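You operate a simulated robot arm through the tools that you are given. There is no shell and no other tool.

You are at the controls of a simulated two-armed robot. One attempt, no reset.

TASK
Pick up the orange blend card with one hand, pass it to the other hand and put it on the top of pump three.

Only the result counts: the job must be done as asked and must still hold three seconds after the hand-in. Knocking over, shifting, dropping, spilling or breaking anything else fails it.

THE ROBOT
Two 7-joint arms with two-finger parallel grippers on one trunk, on a base that moves. Base frame: it is fixed to the floor where the robot stands at the start and does not move with it; the origin is under the middle of the robot, x ahead of it, y to its left, z up; the surface under the hand at the start is at about z = 820. Readings come in mm, degrees, newtons and seconds.
The left shoulder is at the start at [30, 119, 935], the right one opposite. With the tool pointing down near the work surface each hand reaches from about 280 to 680 mm from the robot's upright axis, wherever it stands, measured 20 degrees to its own side. Places, roughly: top of pump three [2900, -300, 1400]. Payload 3.43 kg a hand.
Tool frame (each hand has its own): the origin (TCP) lies between the finger pads and is the grasp point; the fingertips stand 30 mm ahead of it; z points along the fingers, y is the line along which they close. The gripper opens to 94 mm. The fingers are 28 mm wide and 10 mm thick; the gripper's body (50 by 96 mm) begins 55 mm behind the TCP.
Orientation is that of the tool frame in the base frame, as a unit quaternion [w, x, y, z]. With the fingers straight down and closing along the base's y, the tool's x points along the base's -x, its y along +y and its z along -z.

THE INTERFACE
- The arms move only by the tool apply_moves. It takes "left_rows", "right_rows" or both (then of equal length, played together; a hand with none holds still); each is a list of rows, each a list of 7 numbers: the finger opening in cm, from 0 to 9.4, then the shift along the base's x, y, z in units of 250 mm (1.0 is 250 mm), then the turn, a rotation vector about the base's x, y, z in units of 90 degrees (1.0 is 90 degrees). In form: [[fingers, x, y, z, wx, wy, wz], ...]. A call has 1 to 20 rows; each row is the pose to reach, as a shift and turn from the pose commanded when the call began. A call with a number of a shift or a turn outside -1 to 1 is refused whole. A row lasts 0.2 s, in which the tool goes at most 50 mm and 8.6 degrees; a call with a longer step from one row to the next is refused whole, and so is a gripper value outside its range. Where a pose cannot be reached the arm comes as near as it can. A force on the tool above 40 N (or 10 N above the force at the start of the call, whichever is more), or a blocked arm, ends the call early, and 0.2 s more pass. Each finger travels about 72 mm/s and halts on what it meets, pressing with about 39 N; the grip force reading is that of the motor and also rises with nothing between the fingers. The clock runs only during rows and for 0.2 s after the last one: add rows that repeat a pose to give the fingers time. It gives the time, the measured TCP pose, the force on the tool (base axes), the opening and the grip force at its end, in the units of the frame above (readings bear some noise), with the torque about the TCP (base axes, N m) and any sound that the robot's microphone picked up.
- Cameras (640 x 400 px; columns grow to the right, rows downward): "scene" is now at [39.9, -22.1, 1635.3]; the picture's right is [-0.29, -0.96, 0.00], its down [-0.77, 0.23, -0.59] and it looks along [0.56, -0.17, -0.81] (base axes); focal length 290 px, centre (320, 200). "left" rides on the left gripper at [76, -14, -103] in its tool frame; the picture's right is [0.18, 0.98, 0.00], its down [-0.75, 0.14, -0.64] and it looks along [-0.63, 0.12, 0.77] (tool axes); focal length 243 px, centre (320, 200). "right" rides on the right gripper at [76, 14, -103] in its tool frame; the picture's right is [-0.18, 0.98, 0.00], its down [-0.75, -0.14, -0.64] and it looks along [-0.63, -0.12, 0.77] (tool axes); focal length 243 px, centre (320, 200). There is no depth. A picture from a camera that has moved, and an enlarged one, comes with that camera's place and axes in the base frame and with its lens.
- snapshot(camera): a new picture of that camera. The clock stands still meanwhile.
- raise_lower(by): moves the trunk up (or, below 0, down) by that many mm; the arms and the scene camera ride with it, the base frame stays. It gives what a move gives, with no picture.
- steer(legs): drives the robot by 1 to 6 legs, each [ahead, turn to the left] in mm and degrees, along the robot's own axes; the way and the turn of a leg run together, so that a leg with both is an arc; at most 1500 mm and 180 degrees a leg. The arms and the cameras ride along, it lands a little off, and it stops where it bumps. It gives what a move gives.
- pan_tilt(pan, tilt): turns the head with the scene camera to pan (to the left, within 143 degrees either way) and tilt (down, from -29 to 69), counted from straight ahead of the robot. It gives what a move gives.
- inspect(camera, box): a new picture of the part [left, top, right, bottom] of that camera's present view, enlarged. The clock stands still meanwhile.
- hand_in(): hands the job in; it is judged then, once.

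Nothing tells you exact positions but the pictures and the camera data. Unless the task says otherwise, let go and move clear before handing in.

The tools are called as name(argument=value, ...) on one line, values as JSON. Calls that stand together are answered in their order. apply_moves: Moves the arms, as the interface text tells. Its arguments: {"type":"object","properties":{"left_rows":{"type":"array"},"right_rows":{"type":"array"}},"required":[]} The other tools are called the same way: raise_lower (by) moves the trunk up or down; steer (legs) drives the base; pan_tilt (pan, tilt) turns the head that bears the scene camera; snapshot (camera) takes a picture; inspect (camera, box) takes an enlarged picture of a part of a camera's view; hand_in () hands the job in.

At the start:

```text
time: 0.0
left_position: [493.2, 36.1, 1120.0]
left_orientation: [0.001, 0.0, 1.0, 0.0]
left_wrist_force: [0.0, 0.0, 0.4]
left_moment: [-0.02, 0.01, 0.01]
left_finger_gap: 94.1
left_grip_force: 0.1
right_position: [307.4, -299.5, 1080.1]
right_orientation: [0.0, 0.0, 1.0, 0.0]
right_wrist_force: [-0.2, -0.8, -0.5]
right_moment: [0.0, -0.02, 0.0]
right_finger_gap: 94.1
right_grip_force: 0.0
trunk travel left (down, up): [-200.0, 210.0]
robot x, y, heading: [0.0, 3.1, 0.2]
head pan, tilt (commanded): [-16.7, 53.9]
```

scene: 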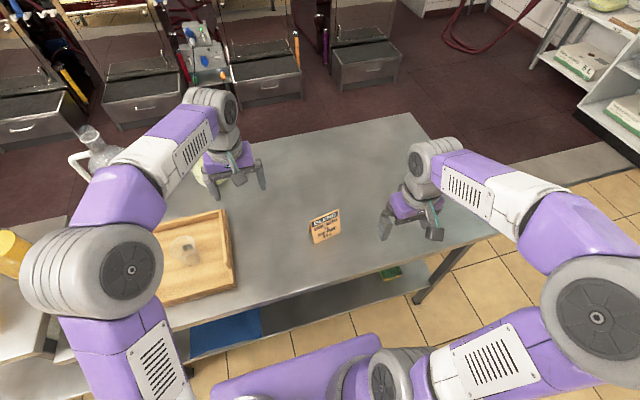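
right: 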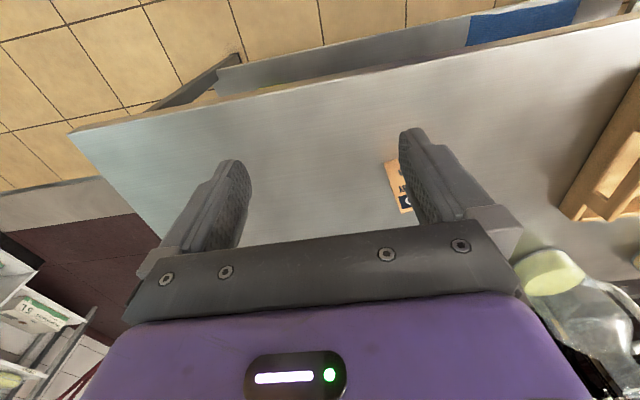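
left: 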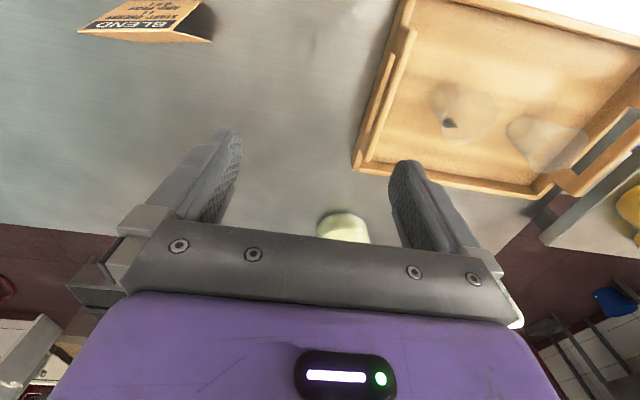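

I see an orange blend card standing on the table between the two hands, with a wooden tray and a carafe to the left. I'll look closer at the card and at the pumps before moving.

inspect(camera="scene", box=[260, 170, 400, 270])

inspect(camera="left", box=[40, 0, 260, 120])

inspect(camera="scene", box=[0, 0, 420, 140])

inspect(camera="right", box=[360, 120, 480, 240])

```text
4.00 times, centred on (330, 220) of scene
camera zoom: at [39.9, -22.1, 1635.3], right [-0.29, -0.96, 0.0], down [-0.77, 0.23, -0.59], along [0.56, -0.17, -0.81], focal length 1162 px, centre (280, 120)
```

zoom: 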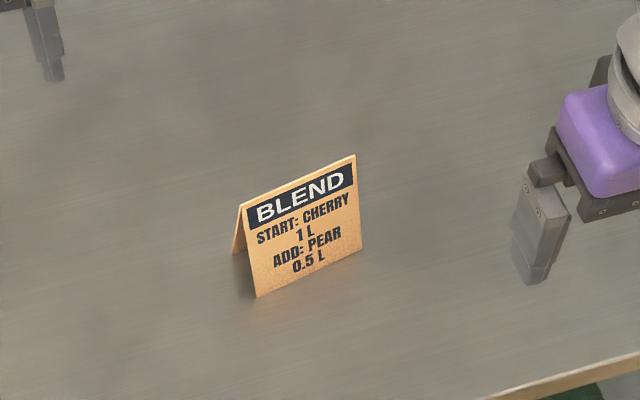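

```text
2.91 times, centred on (150, 60) of left
camera zoom: at [418.4, 22.8, 1221.6], right [-0.18, 0.98, 0.0], down [0.75, 0.14, 0.64], along [0.63, 0.12, -0.77], focal length 706 px, centre (814, 607)
```

zoom: 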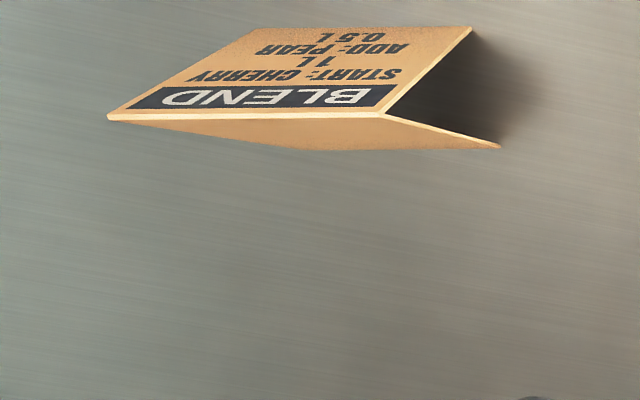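

```text
1.52 times, centred on (210, 70) of scene
camera zoom: at [39.9, -22.1, 1635.3], right [-0.29, -0.96, 0.0], down [-0.77, 0.23, -0.59], along [0.56, -0.17, -0.81], focal length 443 px, centre (488, 398)
```

zoom: 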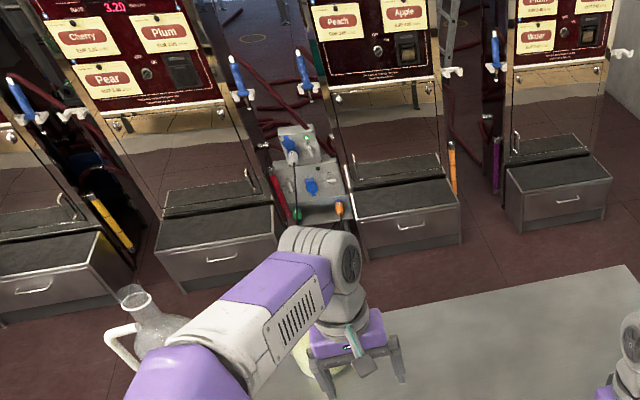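

```text
3.33 times, centred on (420, 180) of right
camera zoom: at [232.5, -286.7, 1184.1], right [0.18, 0.98, 0.0], down [0.75, -0.14, 0.64], along [0.63, -0.12, -0.77], focal length 809 px, centre (-13, 267)
```

zoom: 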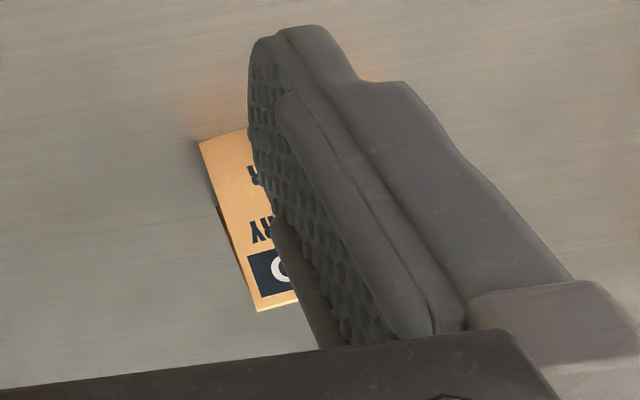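

The card is an A-frame tent card with its ridge at about z=920, centred near (481, -167), and its leaves spread about 44 mm in x. Next I'll turn the head to find pump three.

pan_tilt(pan=0, tilt=15)

snapshot(camera="scene")

pan_tilt(pan=40, tilt=20)

snapshot(camera="scene")

pan_tilt(pan=-45, tilt=20)

snapshot(camera="scene")

```text
time: 1.1
left_position: [494.6, 37.5, 1119.1]
left_orientation: [0.002, 0.0, 1.0, 0.0]
left_wrist_force: [0.2, 0.2, 0.3]
left_moment: [0.02, -0.01, 0.0]
left_finger_gap: 93.8
left_grip_force: 0.0
right_position: [306.6, -298.7, 1080.5]
right_orientation: [0.0, 0.0, 1.0, 0.0]
right_wrist_force: [0.4, -0.2, -0.5]
right_moment: [0.01, -0.02, -0.01]
right_finger_gap: 94.0
right_grip_force: 0.0
trunk travel left (down, up): [-200.0, 210.0]
robot x, y, heading: [-2.6, -1.4, -0.5]
head pan, tilt (commanded): [0.0, 15.0]
```

```text
taken
camera scene: at [63.3, -1.0, 1694.1], right [0.0, -1.0, 0.0], down [-0.26, 0.0, -0.97], along [0.97, 0.0, -0.26], focal length 290 px, centre (320, 200)
```

scene: 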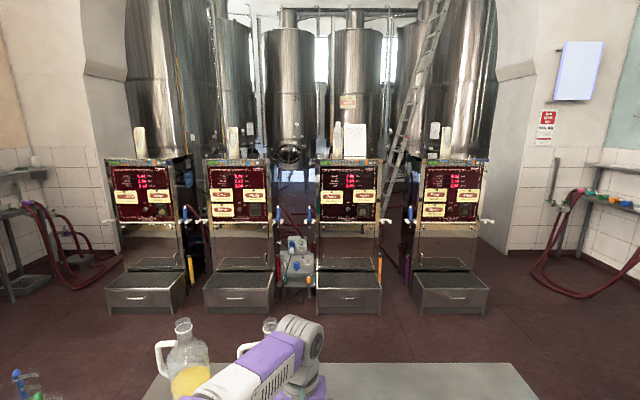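

```text
time: 2.1
left_position: [493.1, 37.2, 1120.2]
left_orientation: [0.001, 0.0, 1.0, 0.0]
left_wrist_force: [-0.1, 0.0, 0.4]
left_moment: [-0.02, 0.0, -0.01]
left_finger_gap: 93.8
left_grip_force: 0.1
right_position: [306.5, -298.5, 1080.6]
right_orientation: [0.0, 0.0, 1.0, 0.0]
right_wrist_force: [-0.3, 0.7, -0.6]
right_moment: [0.02, -0.02, -0.01]
right_finger_gap: 93.8
right_grip_force: 0.1
trunk travel left (down, up): [-200.0, 210.0]
robot x, y, heading: [3.4, 0.1, -0.1]
head pan, tilt (commanded): [40.0, 20.0]
```

```text
taken
camera scene: at [41.2, 58.8, 1686.0], right [0.64, -0.77, 0.0], down [-0.26, -0.22, -0.94], along [0.72, 0.6, -0.34], focal length 290 px, centre (320, 200)
```

scene: 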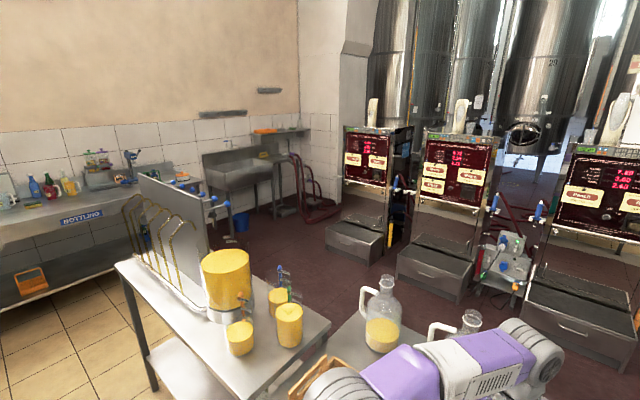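

```text
time: 3.7
left_position: [493.4, 36.4, 1119.1]
left_orientation: [0.001, 0.0, 1.0, 0.0]
left_wrist_force: [-0.5, 0.5, -0.8]
left_moment: [-0.01, 0.0, 0.05]
left_finger_gap: 94.1
left_grip_force: 0.1
right_position: [307.8, -300.0, 1080.7]
right_orientation: [0.0, 0.0, 1.0, 0.0]
right_wrist_force: [-0.1, -0.6, 0.0]
right_moment: [0.0, 0.01, -0.02]
right_finger_gap: 94.0
right_grip_force: 0.1
trunk travel left (down, up): [-200.0, 210.0]
robot x, y, heading: [-2.8, -4.9, 0.1]
head pan, tilt (commanded): [-45.0, 20.0]
```

```text
taken
camera scene: at [35.7, -66.8, 1686.0], right [-0.71, -0.71, 0.0], down [-0.24, 0.24, -0.94], along [0.66, -0.66, -0.34], focal length 290 px, centre (320, 200)
```

scene: 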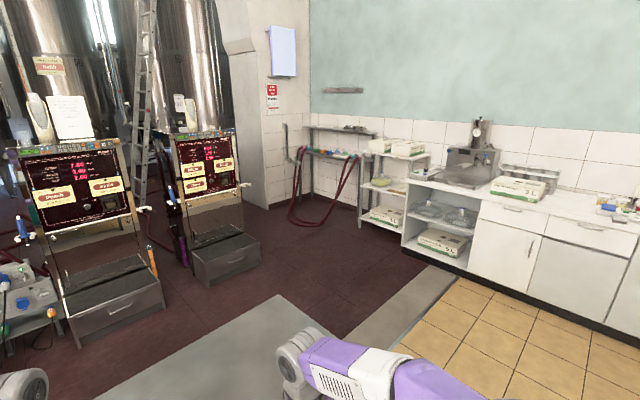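

Four dispensers are visible, and pump three is the third from the left at about y=-300, with objects already on its top. I'll zoom in on it.

pan_tilt(pan=-6, tilt=10)

inspect(camera="scene", box=[270, 80, 370, 160])

inspect(camera="scene", box=[60, 80, 540, 380])

```text
time: 4.8
left_position: [494.9, 36.6, 1119.9]
left_orientation: [0.0, 0.0, 1.0, 0.0]
left_wrist_force: [0.1, 0.3, -0.3]
left_moment: [0.0, 0.03, -0.03]
left_finger_gap: 94.1
left_grip_force: 0.0
right_position: [306.5, -300.6, 1080.1]
right_orientation: [0.0, 0.0, 1.0, -0.001]
right_wrist_force: [-0.8, -0.9, 0.7]
right_moment: [-0.02, -0.01, -0.03]
right_finger_gap: 94.3
right_grip_force: 0.2
trunk travel left (down, up): [-200.0, 210.0]
robot x, y, heading: [-3.3, 1.2, -0.1]
head pan, tilt (commanded): [-6.0, 10.0]
```

```text
5.00 times, centred on (320, 120) of scene
camera zoom: at [62.3, -10.8, 1702.3], right [-0.11, -0.99, 0.0], down [-0.17, 0.02, -0.98], along [0.98, -0.1, -0.17], focal length 1452 px, centre (320, 600)
```

zoom: 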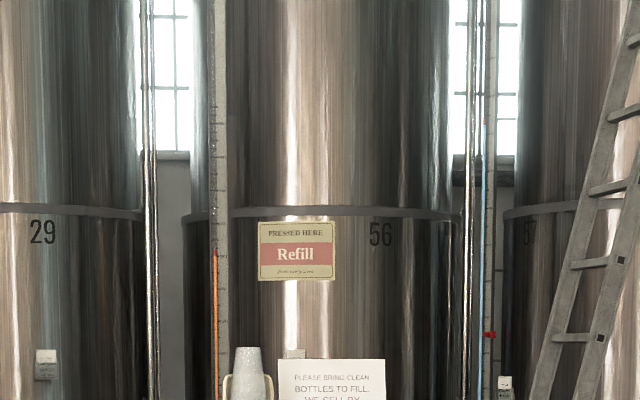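

```text
1.33 times, centred on (300, 230) of scene
camera zoom: at [62.3, -10.8, 1702.3], right [-0.11, -0.99, 0.0], down [-0.17, 0.02, -0.98], along [0.98, -0.1, -0.17], focal length 387 px, centre (347, 160)
```

zoom: 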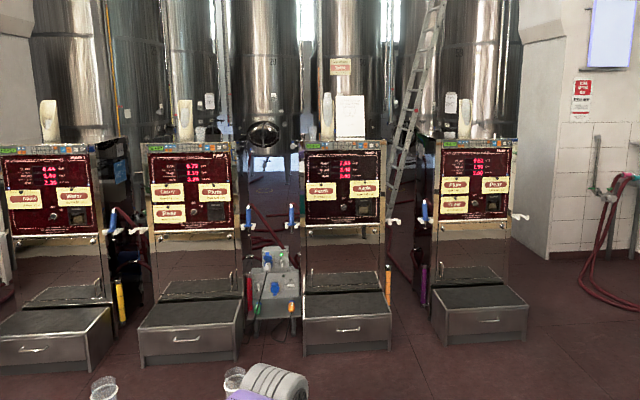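

inspect(camera="scene", box=[270, 140, 370, 200])

inspect(camera="scene", box=[270, 190, 400, 350])

inspect(camera="scene", box=[50, 140, 250, 220])

inspect(camera="scene", box=[360, 130, 480, 220])

```text
6.40 times, centred on (320, 170) of scene
camera zoom: at [62.3, -10.8, 1702.3], right [-0.11, -0.99, 0.0], down [-0.17, 0.02, -0.98], along [0.98, -0.1, -0.17], focal length 1859 px, centre (320, 392)
```

zoom: 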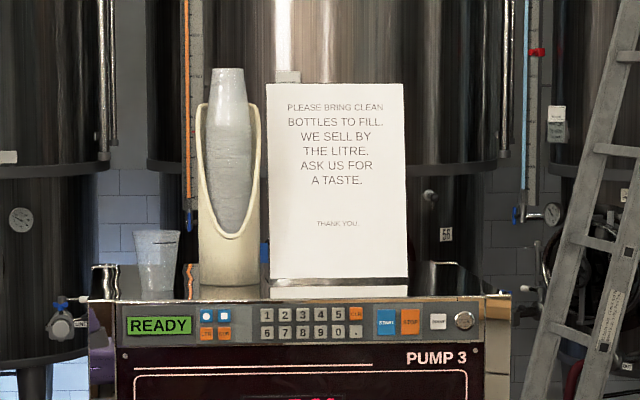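

```text
2.50 times, centred on (335, 270) of scene
camera zoom: at [62.3, -10.8, 1702.3], right [-0.11, -0.99, 0.0], down [-0.17, 0.02, -0.98], along [0.98, -0.1, -0.17], focal length 726 px, centre (282, 25)
```

zoom: 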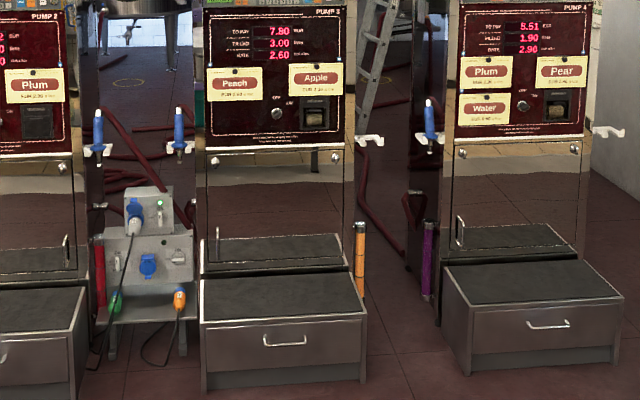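

```text
3.20 times, centred on (150, 180) of scene
camera zoom: at [62.3, -10.8, 1702.3], right [-0.11, -0.99, 0.0], down [-0.17, 0.02, -0.98], along [0.98, -0.1, -0.17], focal length 930 px, centre (864, 264)
```

zoom: 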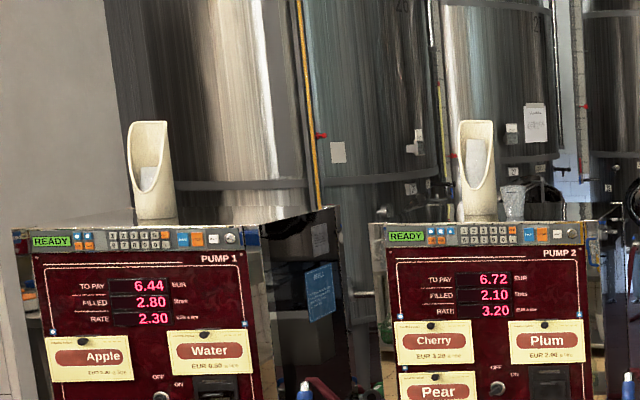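

```text
4.44 times, centred on (420, 175) of scene
camera zoom: at [62.3, -10.8, 1702.3], right [-0.11, -0.99, 0.0], down [-0.17, 0.02, -0.98], along [0.98, -0.1, -0.17], focal length 1291 px, centre (-124, 311)
```

zoom: 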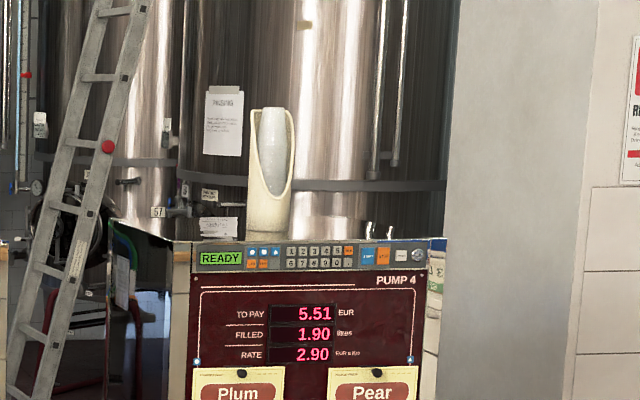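

Pump 3 is labelled as such, and its top holds a clear cup, a cup holder and a sign, with a free strip to the right. Before planning the drive and reach, I'll look at the table edges and the robot's base.

pan_tilt(pan=0, tilt=69)

snapshot(camera="scene")

pan_tilt(pan=-90, tilt=55)

snapshot(camera="scene")

pan_tilt(pan=-45, tilt=50)

snapshot(camera="scene")

pan_tilt(pan=30, tilt=45)

snapshot(camera="scene")

```text
time: 6.0
left_position: [493.9, 37.9, 1120.2]
left_orientation: [0.0, 0.0, 1.0, -0.001]
left_wrist_force: [-0.3, 0.1, 1.1]
left_moment: [-0.01, -0.01, -0.01]
left_finger_gap: 94.0
left_grip_force: 0.0
right_position: [308.2, -298.9, 1080.8]
right_orientation: [0.0, 0.0, 1.0, -0.001]
right_wrist_force: [-0.3, 0.0, 0.6]
right_moment: [0.03, 0.02, -0.01]
right_finger_gap: 93.7
right_grip_force: 0.0
trunk travel left (down, up): [-200.0, 210.0]
robot x, y, heading: [1.9, 2.9, 0.3]
head pan, tilt (commanded): [0.0, 68.8]
```

```text
taken
camera scene: at [25.8, -1.0, 1618.5], right [0.0, -1.0, 0.0], down [-0.93, 0.0, -0.36], along [0.36, 0.0, -0.93], focal length 290 px, centre (320, 200)
```

scene: 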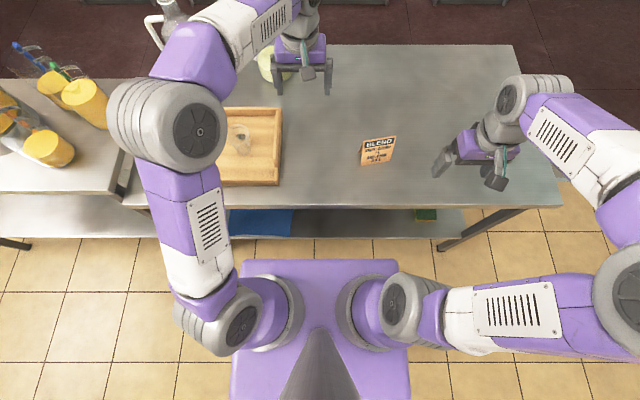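

```text
time: 7.7
left_position: [494.7, 36.2, 1120.9]
left_orientation: [0.001, 0.0, 1.0, -0.001]
left_wrist_force: [0.6, -0.3, -0.8]
left_moment: [0.03, 0.0, -0.01]
left_finger_gap: 94.4
left_grip_force: 0.1
right_position: [307.4, -300.2, 1080.9]
right_orientation: [0.001, 0.0, 1.0, 0.0]
right_wrist_force: [0.3, 0.6, -0.2]
right_moment: [0.02, -0.02, -0.02]
right_finger_gap: 94.1
right_grip_force: 0.0
trunk travel left (down, up): [-200.0, 210.0]
robot x, y, heading: [0.0, 1.8, -0.1]
head pan, tilt (commanded): [-90.0, 55.0]
```

```text
taken
camera scene: at [-30.1, -73.1, 1633.9], right [-1.0, 0.0, 0.0], down [0.0, 0.82, -0.57], along [0.0, -0.57, -0.82], focal length 290 px, centre (320, 200)
```

scene: 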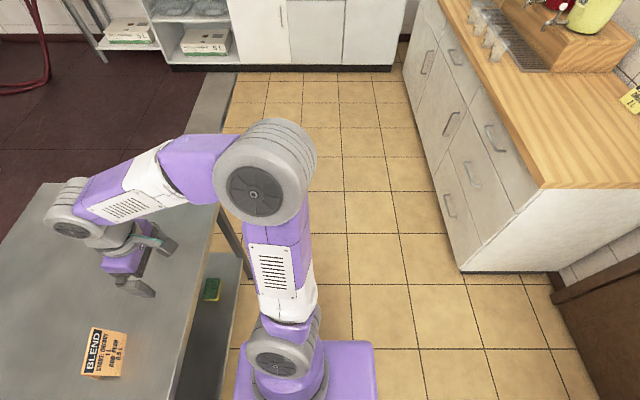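

```text
time: 8.8
left_position: [495.0, 36.8, 1120.9]
left_orientation: [0.001, 0.0, 1.0, 0.0]
left_wrist_force: [0.5, -0.4, 0.0]
left_moment: [0.02, -0.02, 0.01]
left_finger_gap: 94.1
left_grip_force: 0.0
right_position: [307.6, -300.0, 1081.0]
right_orientation: [-0.001, 0.001, 1.0, 0.0]
right_wrist_force: [-0.1, -0.3, 0.1]
right_moment: [-0.01, 0.01, -0.02]
right_finger_gap: 94.3
right_grip_force: 0.1
trunk travel left (down, up): [-200.0, 210.0]
robot x, y, heading: [-1.5, 5.0, -0.1]
head pan, tilt (commanded): [-45.0, 50.0]
```

```text
taken
camera scene: at [24.2, -55.5, 1640.4], right [-0.71, -0.71, 0.0], down [-0.54, 0.54, -0.64], along [0.45, -0.45, -0.77], focal length 290 px, centre (320, 200)
```

scene: 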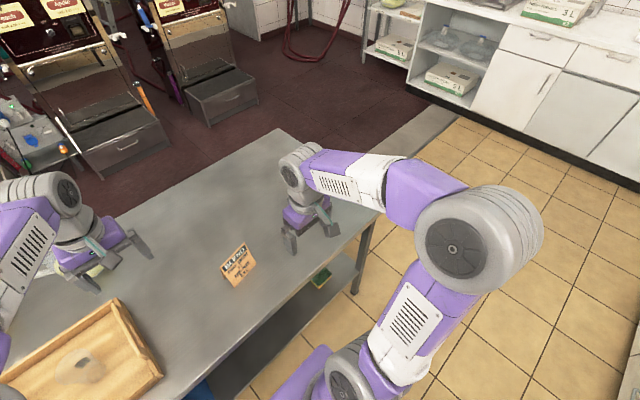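

```text
time: 10.3
left_position: [492.6, 36.3, 1120.4]
left_orientation: [0.001, -0.001, 1.0, 0.001]
left_wrist_force: [-0.3, -0.1, -0.6]
left_moment: [0.01, -0.01, -0.02]
left_finger_gap: 94.0
left_grip_force: 0.0
right_position: [308.5, -300.0, 1080.8]
right_orientation: [0.0, 0.0, 1.0, 0.0]
right_wrist_force: [-0.6, -0.3, 1.0]
right_moment: [0.01, 0.02, 0.0]
right_finger_gap: 93.9
right_grip_force: 0.1
trunk travel left (down, up): [-200.0, 210.0]
robot x, y, heading: [0.2, -0.6, -0.2]
head pan, tilt (commanded): [30.0, 45.0]
```

```text
taken
camera scene: at [40.3, 39.6, 1647.4], right [0.5, -0.87, 0.0], down [-0.61, -0.35, -0.71], along [0.61, 0.35, -0.71], focal length 290 px, centre (320, 200)
```

scene: 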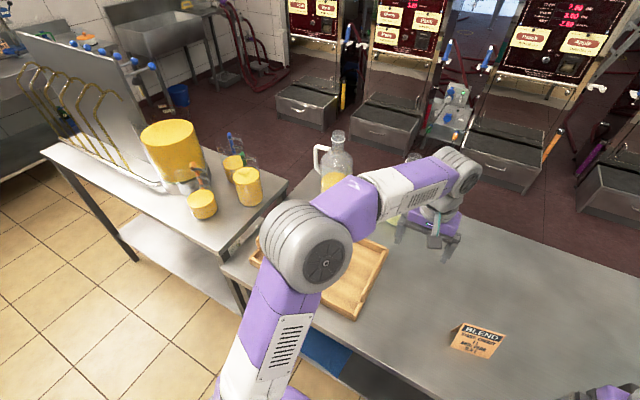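

The card stands clear of everything, and the table spans about x 319–954 with its right end near y=-712. The robot's footprint is smaller than its torso. Before picking anything, I'll raise the trunk and test how far the left arm reaches with the tool pitched forward.

raise_lower(by=210)

apply_moves(left_rows=[[9.4, 0.07, 0.03, 0.04, 0, -0.07, 0], [9.4, 0.14, 0.06, 0.08, 0, -0.14, 0], [9.4, 0.21, 0.09, 0.12, 0, -0.21, 0], [9.4, 0.28, 0.12, 0.16, 0, -0.28, 0], [9.4, 0.35, 0.15, 0.2, 0, -0.35, 0], [9.4, 0.42, 0.18, 0.24, 0, -0.42, 0], [9.4, 0.49, 0.21, 0.28, 0, -0.49, 0], [9.4, 0.56, 0.24, 0.32, 0, -0.56, 0], [9.4, 0.63, 0.27, 0.36, 0, -0.63, 0], [9.4, 0.7, 0.3, 0.4, 0, -0.7, 0], [9.4, 0.77, 0.33, 0.44, 0, -0.77, 0], [9.4, 0.83, 0.33, 0.48, 0, -0.8, 0]])

```text
time: 12.5
left_position: [494.4, 36.6, 1329.3]
left_orientation: [0.001, 0.0, 1.0, 0.0]
left_wrist_force: [0.7, 0.0, 0.7]
left_moment: [0.01, 0.0, 0.03]
left_finger_gap: 93.7
left_grip_force: 0.0
right_position: [308.0, -300.0, 1289.5]
right_orientation: [0.0, 0.001, 1.0, 0.0]
right_wrist_force: [0.0, -1.0, -0.2]
right_moment: [-0.01, -0.01, 0.01]
right_finger_gap: 93.9
right_grip_force: 0.1
trunk travel left (down, up): [-410.0, 0.0]
robot x, y, heading: [-3.1, 3.0, 0.1]
head pan, tilt (commanded): [30.0, 45.0]
```

```text
time: 15.1
left_position: [700.3, 117.0, 1449.1]
left_orientation: [0.589, 0.0, 0.808, 0.0]
left_wrist_force: [1.0, 0.3, 0.2]
left_moment: [0.02, -0.04, -0.01]
left_finger_gap: 94.1
left_grip_force: 0.1
right_position: [306.9, -299.2, 1289.9]
right_orientation: [0.0, 0.0, 1.0, 0.0]
right_wrist_force: [-1.1, 0.7, -0.4]
right_moment: [0.02, 0.0, -0.02]
right_finger_gap: 94.0
right_grip_force: 0.0
trunk travel left (down, up): [-410.0, 0.0]
robot x, y, heading: [0.9, 0.5, -0.0]
head pan, tilt (commanded): [30.0, 45.0]
```

The left arm reached (700, 117, 1449) with the tool about 18° below horizontal. I'll push further forward to find the limit, then try a steeper pitch.

apply_moves(left_rows=[[9.4, 0.16, 0, 0, 0, 0, 0], [9.4, 0.32, 0, 0, 0, 0, 0], [9.4, 0.48, 0, 0, 0, 0, 0], [9.4, 0.64, 0, 0, 0, 0, 0], [9.4, 0.8, 0, 0, 0, 0, 0]])

snapshot(camera="scene")

```text
time: 16.3
left_position: [810.9, 120.5, 1437.0]
left_orientation: [0.586, 0.0, 0.81, 0.0]
left_wrist_force: [0.9, 0.8, 0.0]
left_moment: [0.02, -0.01, 0.05]
left_finger_gap: 93.9
left_grip_force: 0.0
left hand out of reach, approached as far as the arm can: row 3, 4, 5
right_position: [310.7, -301.4, 1289.5]
right_orientation: [0.0, 0.0, 1.0, 0.0]
right_wrist_force: [0.2, 0.7, 0.2]
right_moment: [-0.01, 0.0, -0.01]
right_finger_gap: 94.0
right_grip_force: 0.0
trunk travel left (down, up): [-410.0, 0.0]
robot x, y, heading: [-0.1, 1.4, 0.1]
head pan, tilt (commanded): [30.0, 45.0]
```

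```text
taken
camera scene: at [42.3, 39.2, 1857.3], right [0.5, -0.87, 0.0], down [-0.61, -0.35, -0.71], along [0.61, 0.35, -0.71], focal length 290 px, centre (320, 200)
```

scene: 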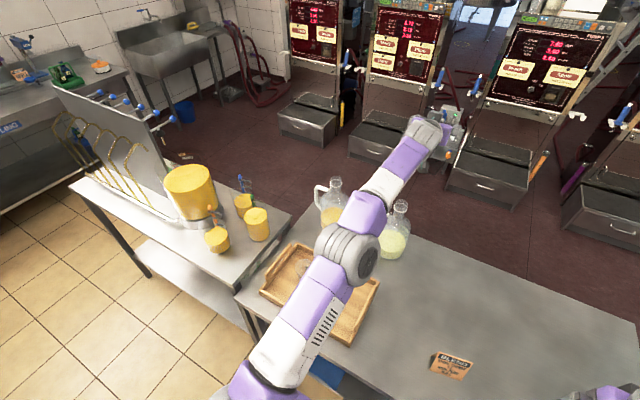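

The left arm's limit is about x=810 at z≈1440. With the head raised I can now see down onto pump three's top, so I'll look there.

pan_tilt(pan=-6, tilt=15)

inspect(camera="scene", box=[270, 120, 370, 180])

inspect(camera="scene", box=[250, 120, 410, 380])

inspect(camera="scene", box=[380, 120, 480, 180])

```text
time: 17.4
left_position: [811.2, 121.8, 1439.7]
left_orientation: [0.589, 0.0, 0.808, 0.0]
left_wrist_force: [0.8, -0.2, 0.2]
left_moment: [0.01, -0.01, 0.03]
left_finger_gap: 94.1
left_grip_force: 0.0
right_position: [309.2, -300.3, 1289.1]
right_orientation: [0.0, 0.0, 1.0, 0.0]
right_wrist_force: [0.6, 0.4, 0.2]
right_moment: [-0.02, 0.02, 0.0]
right_finger_gap: 94.0
right_grip_force: 0.1
trunk travel left (down, up): [-410.0, 0.0]
robot x, y, heading: [-1.5, 1.3, 0.2]
head pan, tilt (commanded): [-6.0, 15.0]
```

```text
6.40 times, centred on (320, 150) of scene
camera zoom: at [63.0, -10.7, 1904.1], right [-0.1, -0.99, 0.0], down [-0.26, 0.03, -0.97], along [0.96, -0.1, -0.26], focal length 1859 px, centre (320, 520)
```

zoom: 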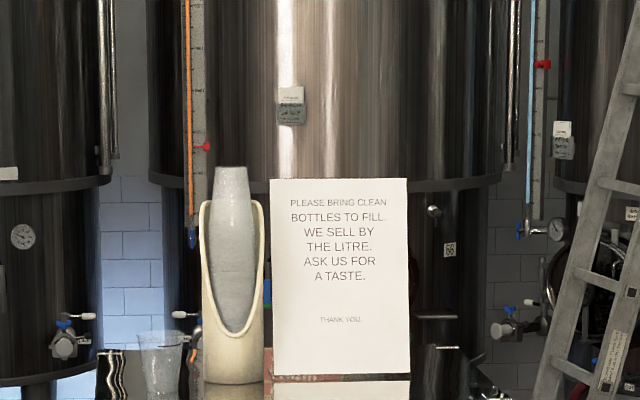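

```text
1.54 times, centred on (330, 250) of scene
camera zoom: at [63.0, -10.7, 1904.1], right [-0.1, -0.99, 0.0], down [-0.26, 0.03, -0.97], along [0.96, -0.1, -0.26], focal length 447 px, centre (305, 123)
```

zoom: 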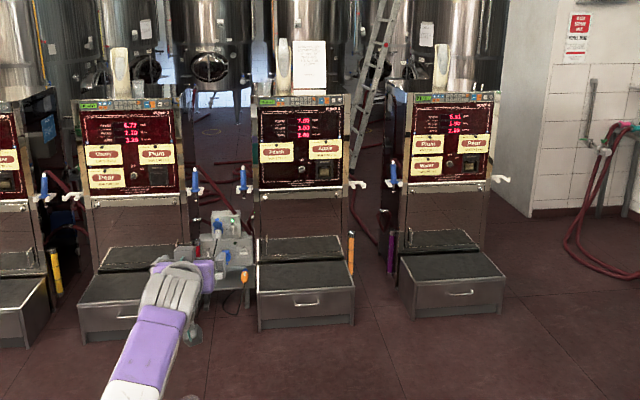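

```text
6.40 times, centred on (430, 150) of scene
camera zoom: at [63.0, -10.7, 1904.1], right [-0.1, -0.99, 0.0], down [-0.26, 0.03, -0.97], along [0.96, -0.1, -0.26], focal length 1859 px, centre (-384, 520)
```

zoom: 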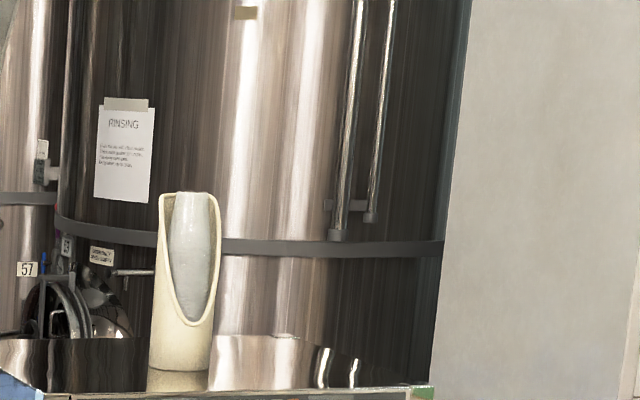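

inspect(camera="scene", box=[280, 160, 360, 210])

inspect(camera="scene", box=[270, 200, 370, 350])

```text
8.00 times, centred on (320, 185) of scene
camera zoom: at [63.0, -10.7, 1904.1], right [-0.1, -0.99, 0.0], down [-0.26, 0.03, -0.97], along [0.96, -0.1, -0.26], focal length 2324 px, centre (320, 320)
```

zoom: 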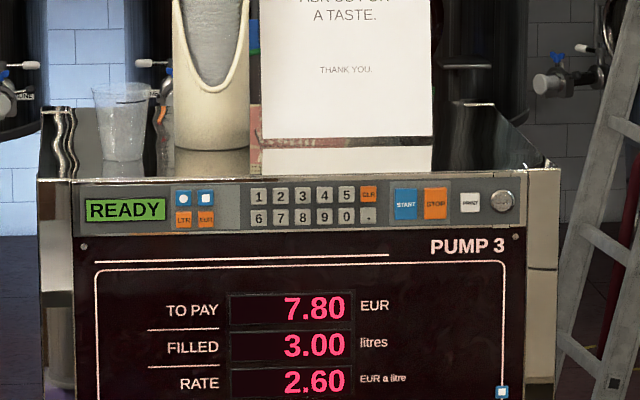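

```text
2.67 times, centred on (320, 275) of scene
camera zoom: at [63.0, -10.7, 1904.1], right [-0.1, -0.99, 0.0], down [-0.26, 0.03, -0.97], along [0.96, -0.1, -0.26], focal length 775 px, centre (320, 0)
```

zoom: 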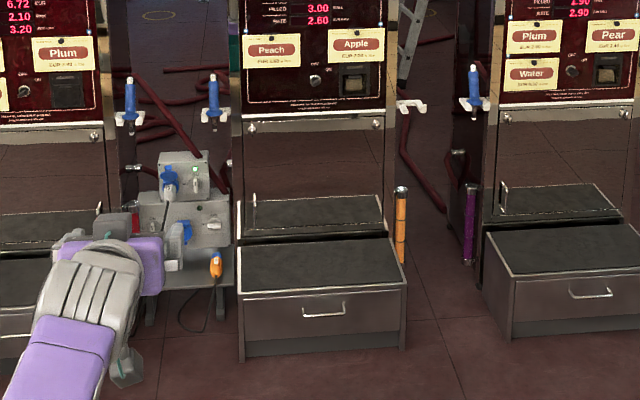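

Pump three's top has its front edge at about x=2700, z=1370 and spans y from -570 to +37. The sign is at x≈2940 and the cup holder near (2900, -170), so the front-right of the top is free.

My plan is to pick with the right hand from above, pass to a forward-pointing left hand, and place with the left. I'll bring the left hand back first.

apply_moves(left_rows=[[9.4, -0.16, 0, 0, 0, 0, 0], [9.4, -0.32, 0, 0, 0, 0, 0], [9.4, -0.48, 0, 0, 0, 0, 0], [9.4, -0.64, 0, 0, 0, -0.05, 0], [9.4, -0.8, 0, 0, 0, -0.1, 0], [9.4, -0.95, 0, 0, 0, -0.15, 0], [9.4, -1.0, 0, 0, 0, -0.2, 0]])

```text
time: 18.9
left_position: [560.0, 118.4, 1441.1]
left_orientation: [0.708, 0.001, 0.706, -0.001]
left_wrist_force: [0.0, 0.5, -0.4]
left_moment: [0.01, -0.03, 0.0]
left_finger_gap: 94.1
left_grip_force: 0.1
right_position: [308.6, -300.4, 1289.7]
right_orientation: [0.0, 0.001, 1.0, 0.0]
right_wrist_force: [-1.8, -0.7, -0.3]
right_moment: [0.01, 0.06, -0.01]
right_finger_gap: 94.1
right_grip_force: 0.1
trunk travel left (down, up): [-410.0, 0.0]
robot x, y, heading: [-0.5, 4.8, -0.2]
head pan, tilt (commanded): [-6.0, 15.0]
```

The left tool is now horizontal at (560, 118, 1441). I'll pull it back further, lower the trunk, and send the right hand toward the card.

apply_moves(left_rows=[[9.4, -0.12, 0.04, -0.03, 0, 0, 0], [9.4, -0.24, 0.08, -0.06, 0, 0, 0], [9.4, -0.36, 0.12, -0.1, 0, 0, 0], [9.4, -0.48, 0.16, -0.14, 0, 0, 0]])

raise_lower(by=-210)

pan_tilt(pan=-10, tilt=60)

snapshot(camera="scene")

```text
time: 19.9
left_position: [451.2, 159.2, 1409.6]
left_orientation: [0.708, 0.0, 0.707, 0.0]
left_wrist_force: [0.2, -0.8, -0.3]
left_moment: [-0.01, 0.01, 0.02]
left_finger_gap: 93.8
left_grip_force: 0.0
left hand out of reach, approached as far as the arm can: row 4
right_position: [307.1, -301.2, 1290.9]
right_orientation: [0.0, 0.0, 1.0, 0.0]
right_wrist_force: [-1.3, -0.7, 0.0]
right_moment: [0.03, -0.01, 0.02]
right_finger_gap: 93.8
right_grip_force: 0.1
trunk travel left (down, up): [-410.0, 0.0]
robot x, y, heading: [-0.4, 1.8, 0.1]
head pan, tilt (commanded): [-6.0, 15.0]
```

```text
time: 22.2
left_position: [450.9, 159.0, 1200.6]
left_orientation: [0.707, 0.0, 0.707, -0.001]
left_wrist_force: [-0.1, 0.2, 0.0]
left_moment: [0.0, 0.0, -0.02]
left_finger_gap: 93.9
left_grip_force: 0.1
right_position: [306.6, -299.4, 1080.4]
right_orientation: [0.0, 0.001, 1.0, -0.001]
right_wrist_force: [0.5, 0.4, 0.8]
right_moment: [0.03, -0.01, -0.02]
right_finger_gap: 94.1
right_grip_force: 0.1
trunk travel left (down, up): [-200.0, 210.0]
robot x, y, heading: [-4.8, 1.6, 0.2]
head pan, tilt (commanded): [-6.0, 15.0]
```

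```text
time: 23.3
left_position: [452.8, 157.4, 1199.3]
left_orientation: [0.707, 0.0, 0.707, 0.0]
left_wrist_force: [-0.2, 0.4, -0.2]
left_moment: [-0.04, 0.03, 0.0]
left_finger_gap: 94.0
left_grip_force: 0.2
right_position: [307.2, -299.0, 1080.0]
right_orientation: [0.0, 0.0, 1.0, 0.001]
right_wrist_force: [-0.5, 0.3, -0.7]
right_moment: [0.03, 0.01, -0.03]
right_finger_gap: 93.9
right_grip_force: 0.0
trunk travel left (down, up): [-200.0, 210.0]
robot x, y, heading: [2.7, -4.4, 0.4]
head pan, tilt (commanded): [-10.0, 60.0]
```

```text
taken
camera scene: at [35.5, -12.6, 1627.9], right [-0.17, -0.98, 0.0], down [-0.85, 0.15, -0.5], along [0.49, -0.09, -0.87], focal length 290 px, centre (320, 200)
```

scene: 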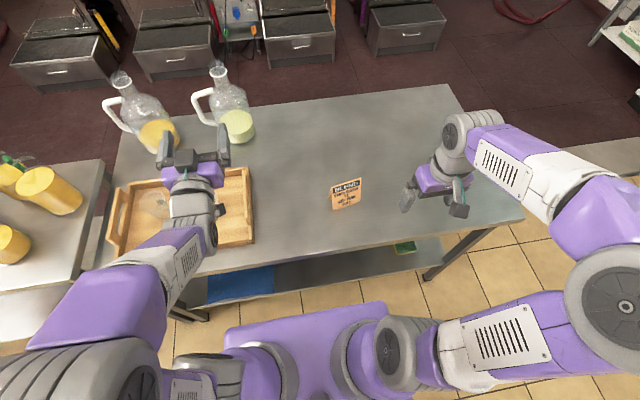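

The left hand waits at (452, 158, 1200) pointing forward, clear of the card. Now I'll bring the right hand above the card and turn it about -79° so its fingers close across the ridge.

apply_moves(right_rows=[[9.4, 0.065, 0.041, 0, 0, 0, -0.08], [9.4, 0.13, 0.082, 0, 0, 0, -0.16], [9.4, 0.195, 0.123, 0, 0, 0, -0.24], [9.4, 0.26, 0.164, 0, 0, 0, -0.32], [9.4, 0.325, 0.205, 0, 0, 0, -0.4], [9.4, 0.39, 0.246, 0, 0, 0, -0.48], [9.4, 0.455, 0.287, 0, 0, 0, -0.56], [9.4, 0.52, 0.328, 0, 0, 0, -0.64], [9.4, 0.585, 0.369, 0, 0, 0, -0.72], [9.4, 0.65, 0.41, 0, 0, 0, -0.8], [9.4, 0.716, 0.452, 0, 0, 0, -0.88], [9.4, 0.716, 0.452, 0, 0, 0, -0.88]])

snapshot(camera="right")

inspect(camera="scene", box=[270, 120, 430, 220])

```text
time: 25.9
left_position: [452.8, 159.9, 1200.1]
left_orientation: [0.707, 0.001, 0.707, -0.001]
left_wrist_force: [-0.6, 0.4, -0.7]
left_moment: [0.01, -0.04, -0.01]
left_finger_gap: 93.8
left_grip_force: 0.1
right_position: [487.1, -187.5, 1081.4]
right_orientation: [-0.001, 0.638, 0.77, 0.0]
right_wrist_force: [0.1, 0.2, 0.3]
right_moment: [0.02, 0.0, -0.02]
right_finger_gap: 94.0
right_grip_force: 0.0
trunk travel left (down, up): [-200.0, 210.0]
robot x, y, heading: [-2.1, 1.0, 0.1]
head pan, tilt (commanded): [-10.0, 60.0]
```

```text
taken
camera right: at [487.8, -110.3, 1185.2], right [1.0, 0.0, 0.0], down [0.0, -0.77, 0.64], along [0.0, -0.64, -0.77], focal length 243 px, centre (320, 200)
```

right: 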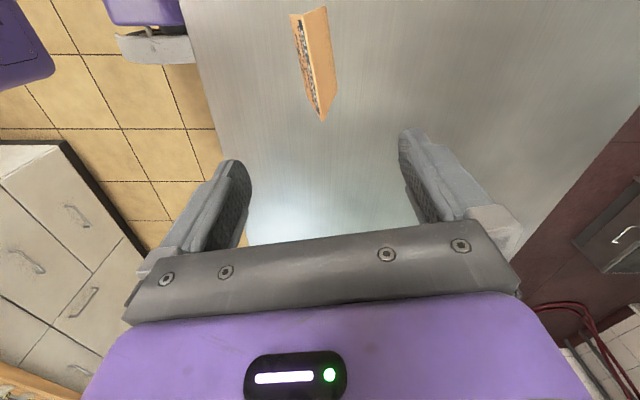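

```text
4.00 times, centred on (350, 170) of scene
camera zoom: at [35.0, -12.8, 1627.9], right [-0.17, -0.98, 0.0], down [-0.85, 0.15, -0.5], along [0.49, -0.09, -0.87], focal length 1162 px, centre (200, 320)
```

zoom: 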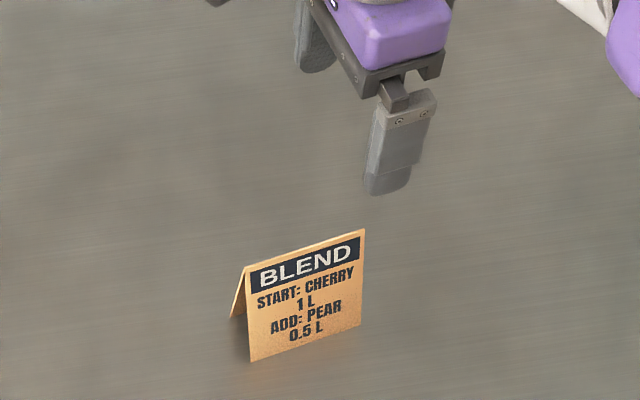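

inspect(camera="right", box=[240, 0, 400, 130])

```text
3.08 times, centred on (320, 65) of right
camera zoom: at [487.8, -110.3, 1185.2], right [1.0, 0.0, 0.0], down [0.0, -0.77, 0.64], along [0.0, -0.64, -0.77], focal length 746 px, centre (320, 615)
```

zoom: 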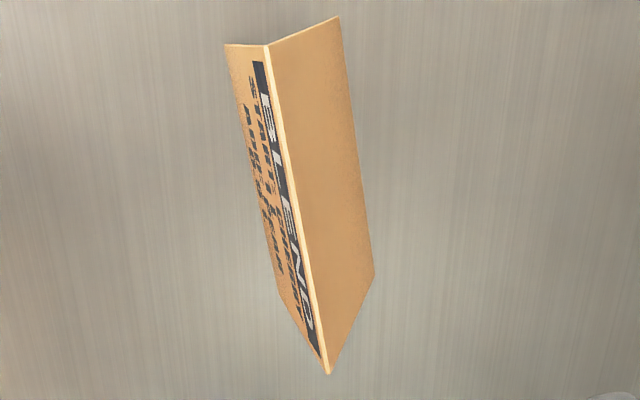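

From the right camera the ridge runs (472, -121) to (491, -216) at z≈921, so the fingers straddle it correctly. I'll descend with the hand open.

apply_moves(right_rows=[[9.4, 0, 0, -0.12, 0, 0, 0], [9.4, 0, 0, -0.24, 0, 0, 0], [9.4, -0.002, 0, -0.36, 0, 0, 0], [9.4, -0.004, 0, -0.46, 0, 0, 0], [9.4, -0.004, 0, -0.54, 0, 0, 0], [9.4, -0.004, 0, -0.6, 0, 0, 0], [9.4, -0.004, 0, -0.64, 0, 0, 0], [9.4, -0.004, 0, -0.672, 0, 0, 0], [9.4, -0.004, 0, -0.672, 0, 0, 0]])

snapshot(camera="right")

inspect(camera="scene", box=[270, 120, 430, 220])

```text
time: 27.9
left_position: [452.9, 157.4, 1199.8]
left_orientation: [0.707, 0.0, 0.707, 0.0]
left_wrist_force: [-0.4, -0.2, 0.2]
left_moment: [-0.03, -0.01, -0.01]
left_finger_gap: 94.1
left_grip_force: 0.0
right_position: [484.5, -188.4, 910.6]
right_orientation: [0.0, 0.638, 0.77, 0.001]
right_wrist_force: [0.7, 0.2, -0.5]
right_moment: [-0.02, 0.0, 0.0]
right_finger_gap: 94.1
right_grip_force: 0.0
trunk travel left (down, up): [-200.0, 210.0]
robot x, y, heading: [2.7, 2.0, -0.1]
head pan, tilt (commanded): [-10.0, 60.0]
```

```text
taken
camera right: at [486.2, -111.2, 1014.4], right [1.0, 0.0, 0.0], down [0.0, -0.77, 0.64], along [0.0, -0.64, -0.77], focal length 243 px, centre (320, 200)
```

right: 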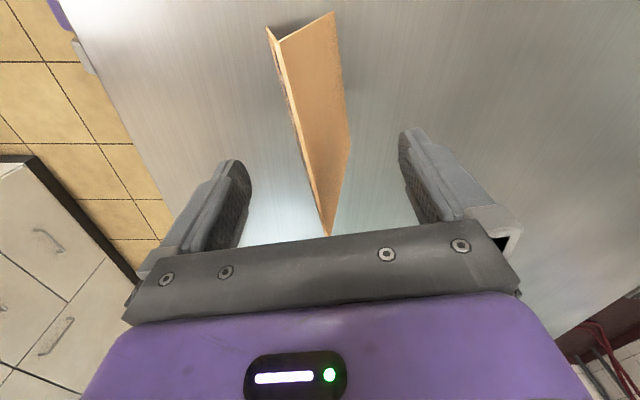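

```text
4.00 times, centred on (350, 170) of scene
camera zoom: at [35.3, -12.6, 1627.9], right [-0.17, -0.98, 0.0], down [-0.85, 0.15, -0.5], along [0.49, -0.09, -0.87], focal length 1162 px, centre (200, 320)
```

zoom: 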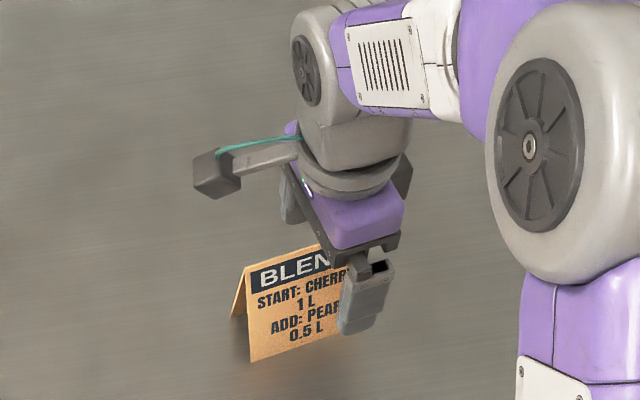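

The fingers are on either side of the ridge and nothing is touching. I'll close the right hand on the card.

apply_moves(right_rows=[[7.0, 0, 0, 0, 0, 0, 0], [5.0, 0, 0, 0, 0, 0, 0], [3.5, 0, 0, 0, 0, 0, 0], [2.0, 0, 0, 0, 0, 0, 0], [1.0, 0, 0, 0, 0, 0, 0], [0, 0, 0, 0, 0, 0, 0], [0, 0, 0, 0, 0, 0, 0], [0, 0, 0, 0, 0, 0, 0]])

snapshot(camera="right")

inspect(camera="scene", box=[270, 120, 430, 220])

```text
time: 29.7
left_position: [452.1, 159.7, 1199.7]
left_orientation: [0.707, 0.0, 0.707, -0.001]
left_wrist_force: [0.2, 0.7, 0.4]
left_moment: [-0.02, -0.02, -0.03]
left_finger_gap: 94.2
left_grip_force: 0.0
right_position: [484.4, -188.1, 910.3]
right_orientation: [-0.001, 0.637, 0.771, 0.001]
right_wrist_force: [0.8, -0.4, 0.0]
right_moment: [0.02, -0.02, -0.01]
right_finger_gap: 16.0
right_grip_force: 39.6
trunk travel left (down, up): [-200.0, 210.0]
robot x, y, heading: [-1.2, 1.3, -0.1]
head pan, tilt (commanded): [-10.0, 60.0]
```

```text
taken
camera right: at [486.2, -111.2, 1014.6], right [1.0, 0.0, 0.0], down [0.0, -0.77, 0.64], along [0.0, -0.64, -0.77], focal length 243 px, centre (320, 200)
```

right: 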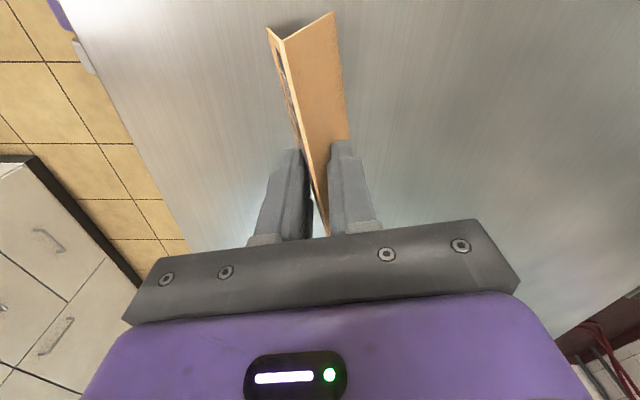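

```text
4.00 times, centred on (350, 170) of scene
camera zoom: at [35.4, -12.6, 1627.9], right [-0.17, -0.98, 0.0], down [-0.85, 0.15, -0.5], along [0.49, -0.09, -0.87], focal length 1162 px, centre (200, 320)
```

zoom: 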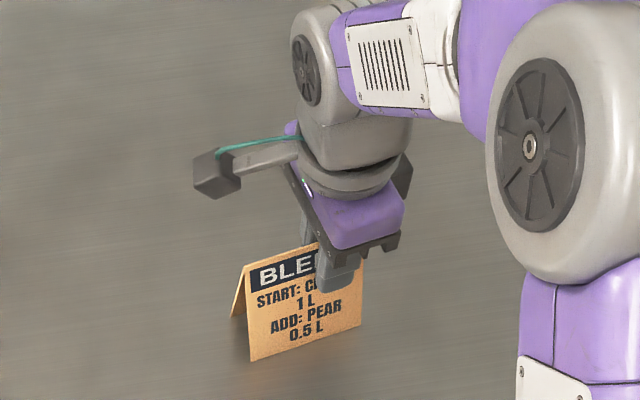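

The card is gripped with a gap of 16 mm and 39.6 N. I'll lift slowly and check that it comes along.

apply_moves(right_rows=[[0, 0, 0, 0.02, 0, 0, 0], [0, 0, 0, 0.05, 0, 0, 0], [0, 0, 0, 0.09, 0, 0, 0], [0, 0, 0, 0.14, 0, 0, 0], [0, 0, 0, 0.2, 0, 0, 0], [0, 0, 0, 0.2, 0, 0, 0]])

inspect(camera="scene", box=[270, 120, 430, 220])

snapshot(camera="right")

```text
time: 31.1
left_position: [452.2, 159.1, 1199.5]
left_orientation: [0.707, 0.0, 0.707, -0.001]
left_wrist_force: [0.0, 0.6, -0.5]
left_moment: [0.02, 0.04, 0.01]
left_finger_gap: 94.2
left_grip_force: 0.0
right_position: [484.9, -188.1, 962.1]
right_orientation: [0.0, 0.638, 0.77, 0.0]
right_wrist_force: [0.3, 0.6, -0.4]
right_moment: [-0.01, 0.03, 0.0]
right_finger_gap: 15.7
right_grip_force: 38.6
trunk travel left (down, up): [-200.0, 210.0]
robot x, y, heading: [2.2, -0.7, 0.2]
head pan, tilt (commanded): [-10.0, 60.0]
```

```text
4.00 times, centred on (350, 170) of scene
camera zoom: at [35.7, -12.7, 1627.9], right [-0.17, -0.98, 0.0], down [-0.85, 0.15, -0.5], along [0.49, -0.09, -0.87], focal length 1162 px, centre (200, 320)
```

zoom: 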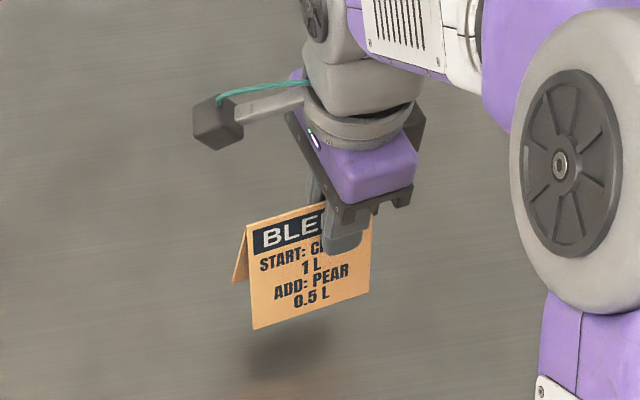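

```text
taken
camera right: at [486.0, -111.2, 1066.3], right [1.0, 0.0, 0.0], down [0.0, -0.77, 0.64], along [0.0, -0.64, -0.77], focal length 243 px, centre (320, 200)
```

right: 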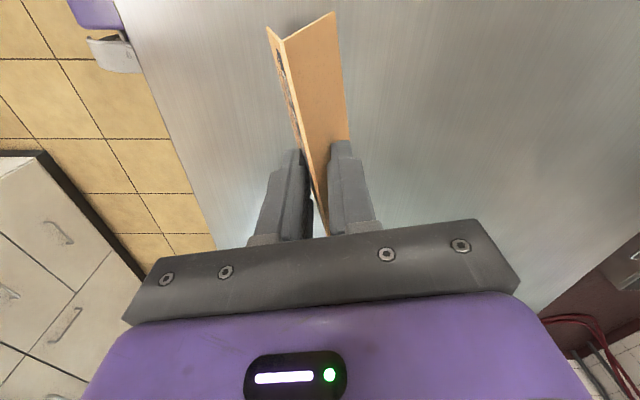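

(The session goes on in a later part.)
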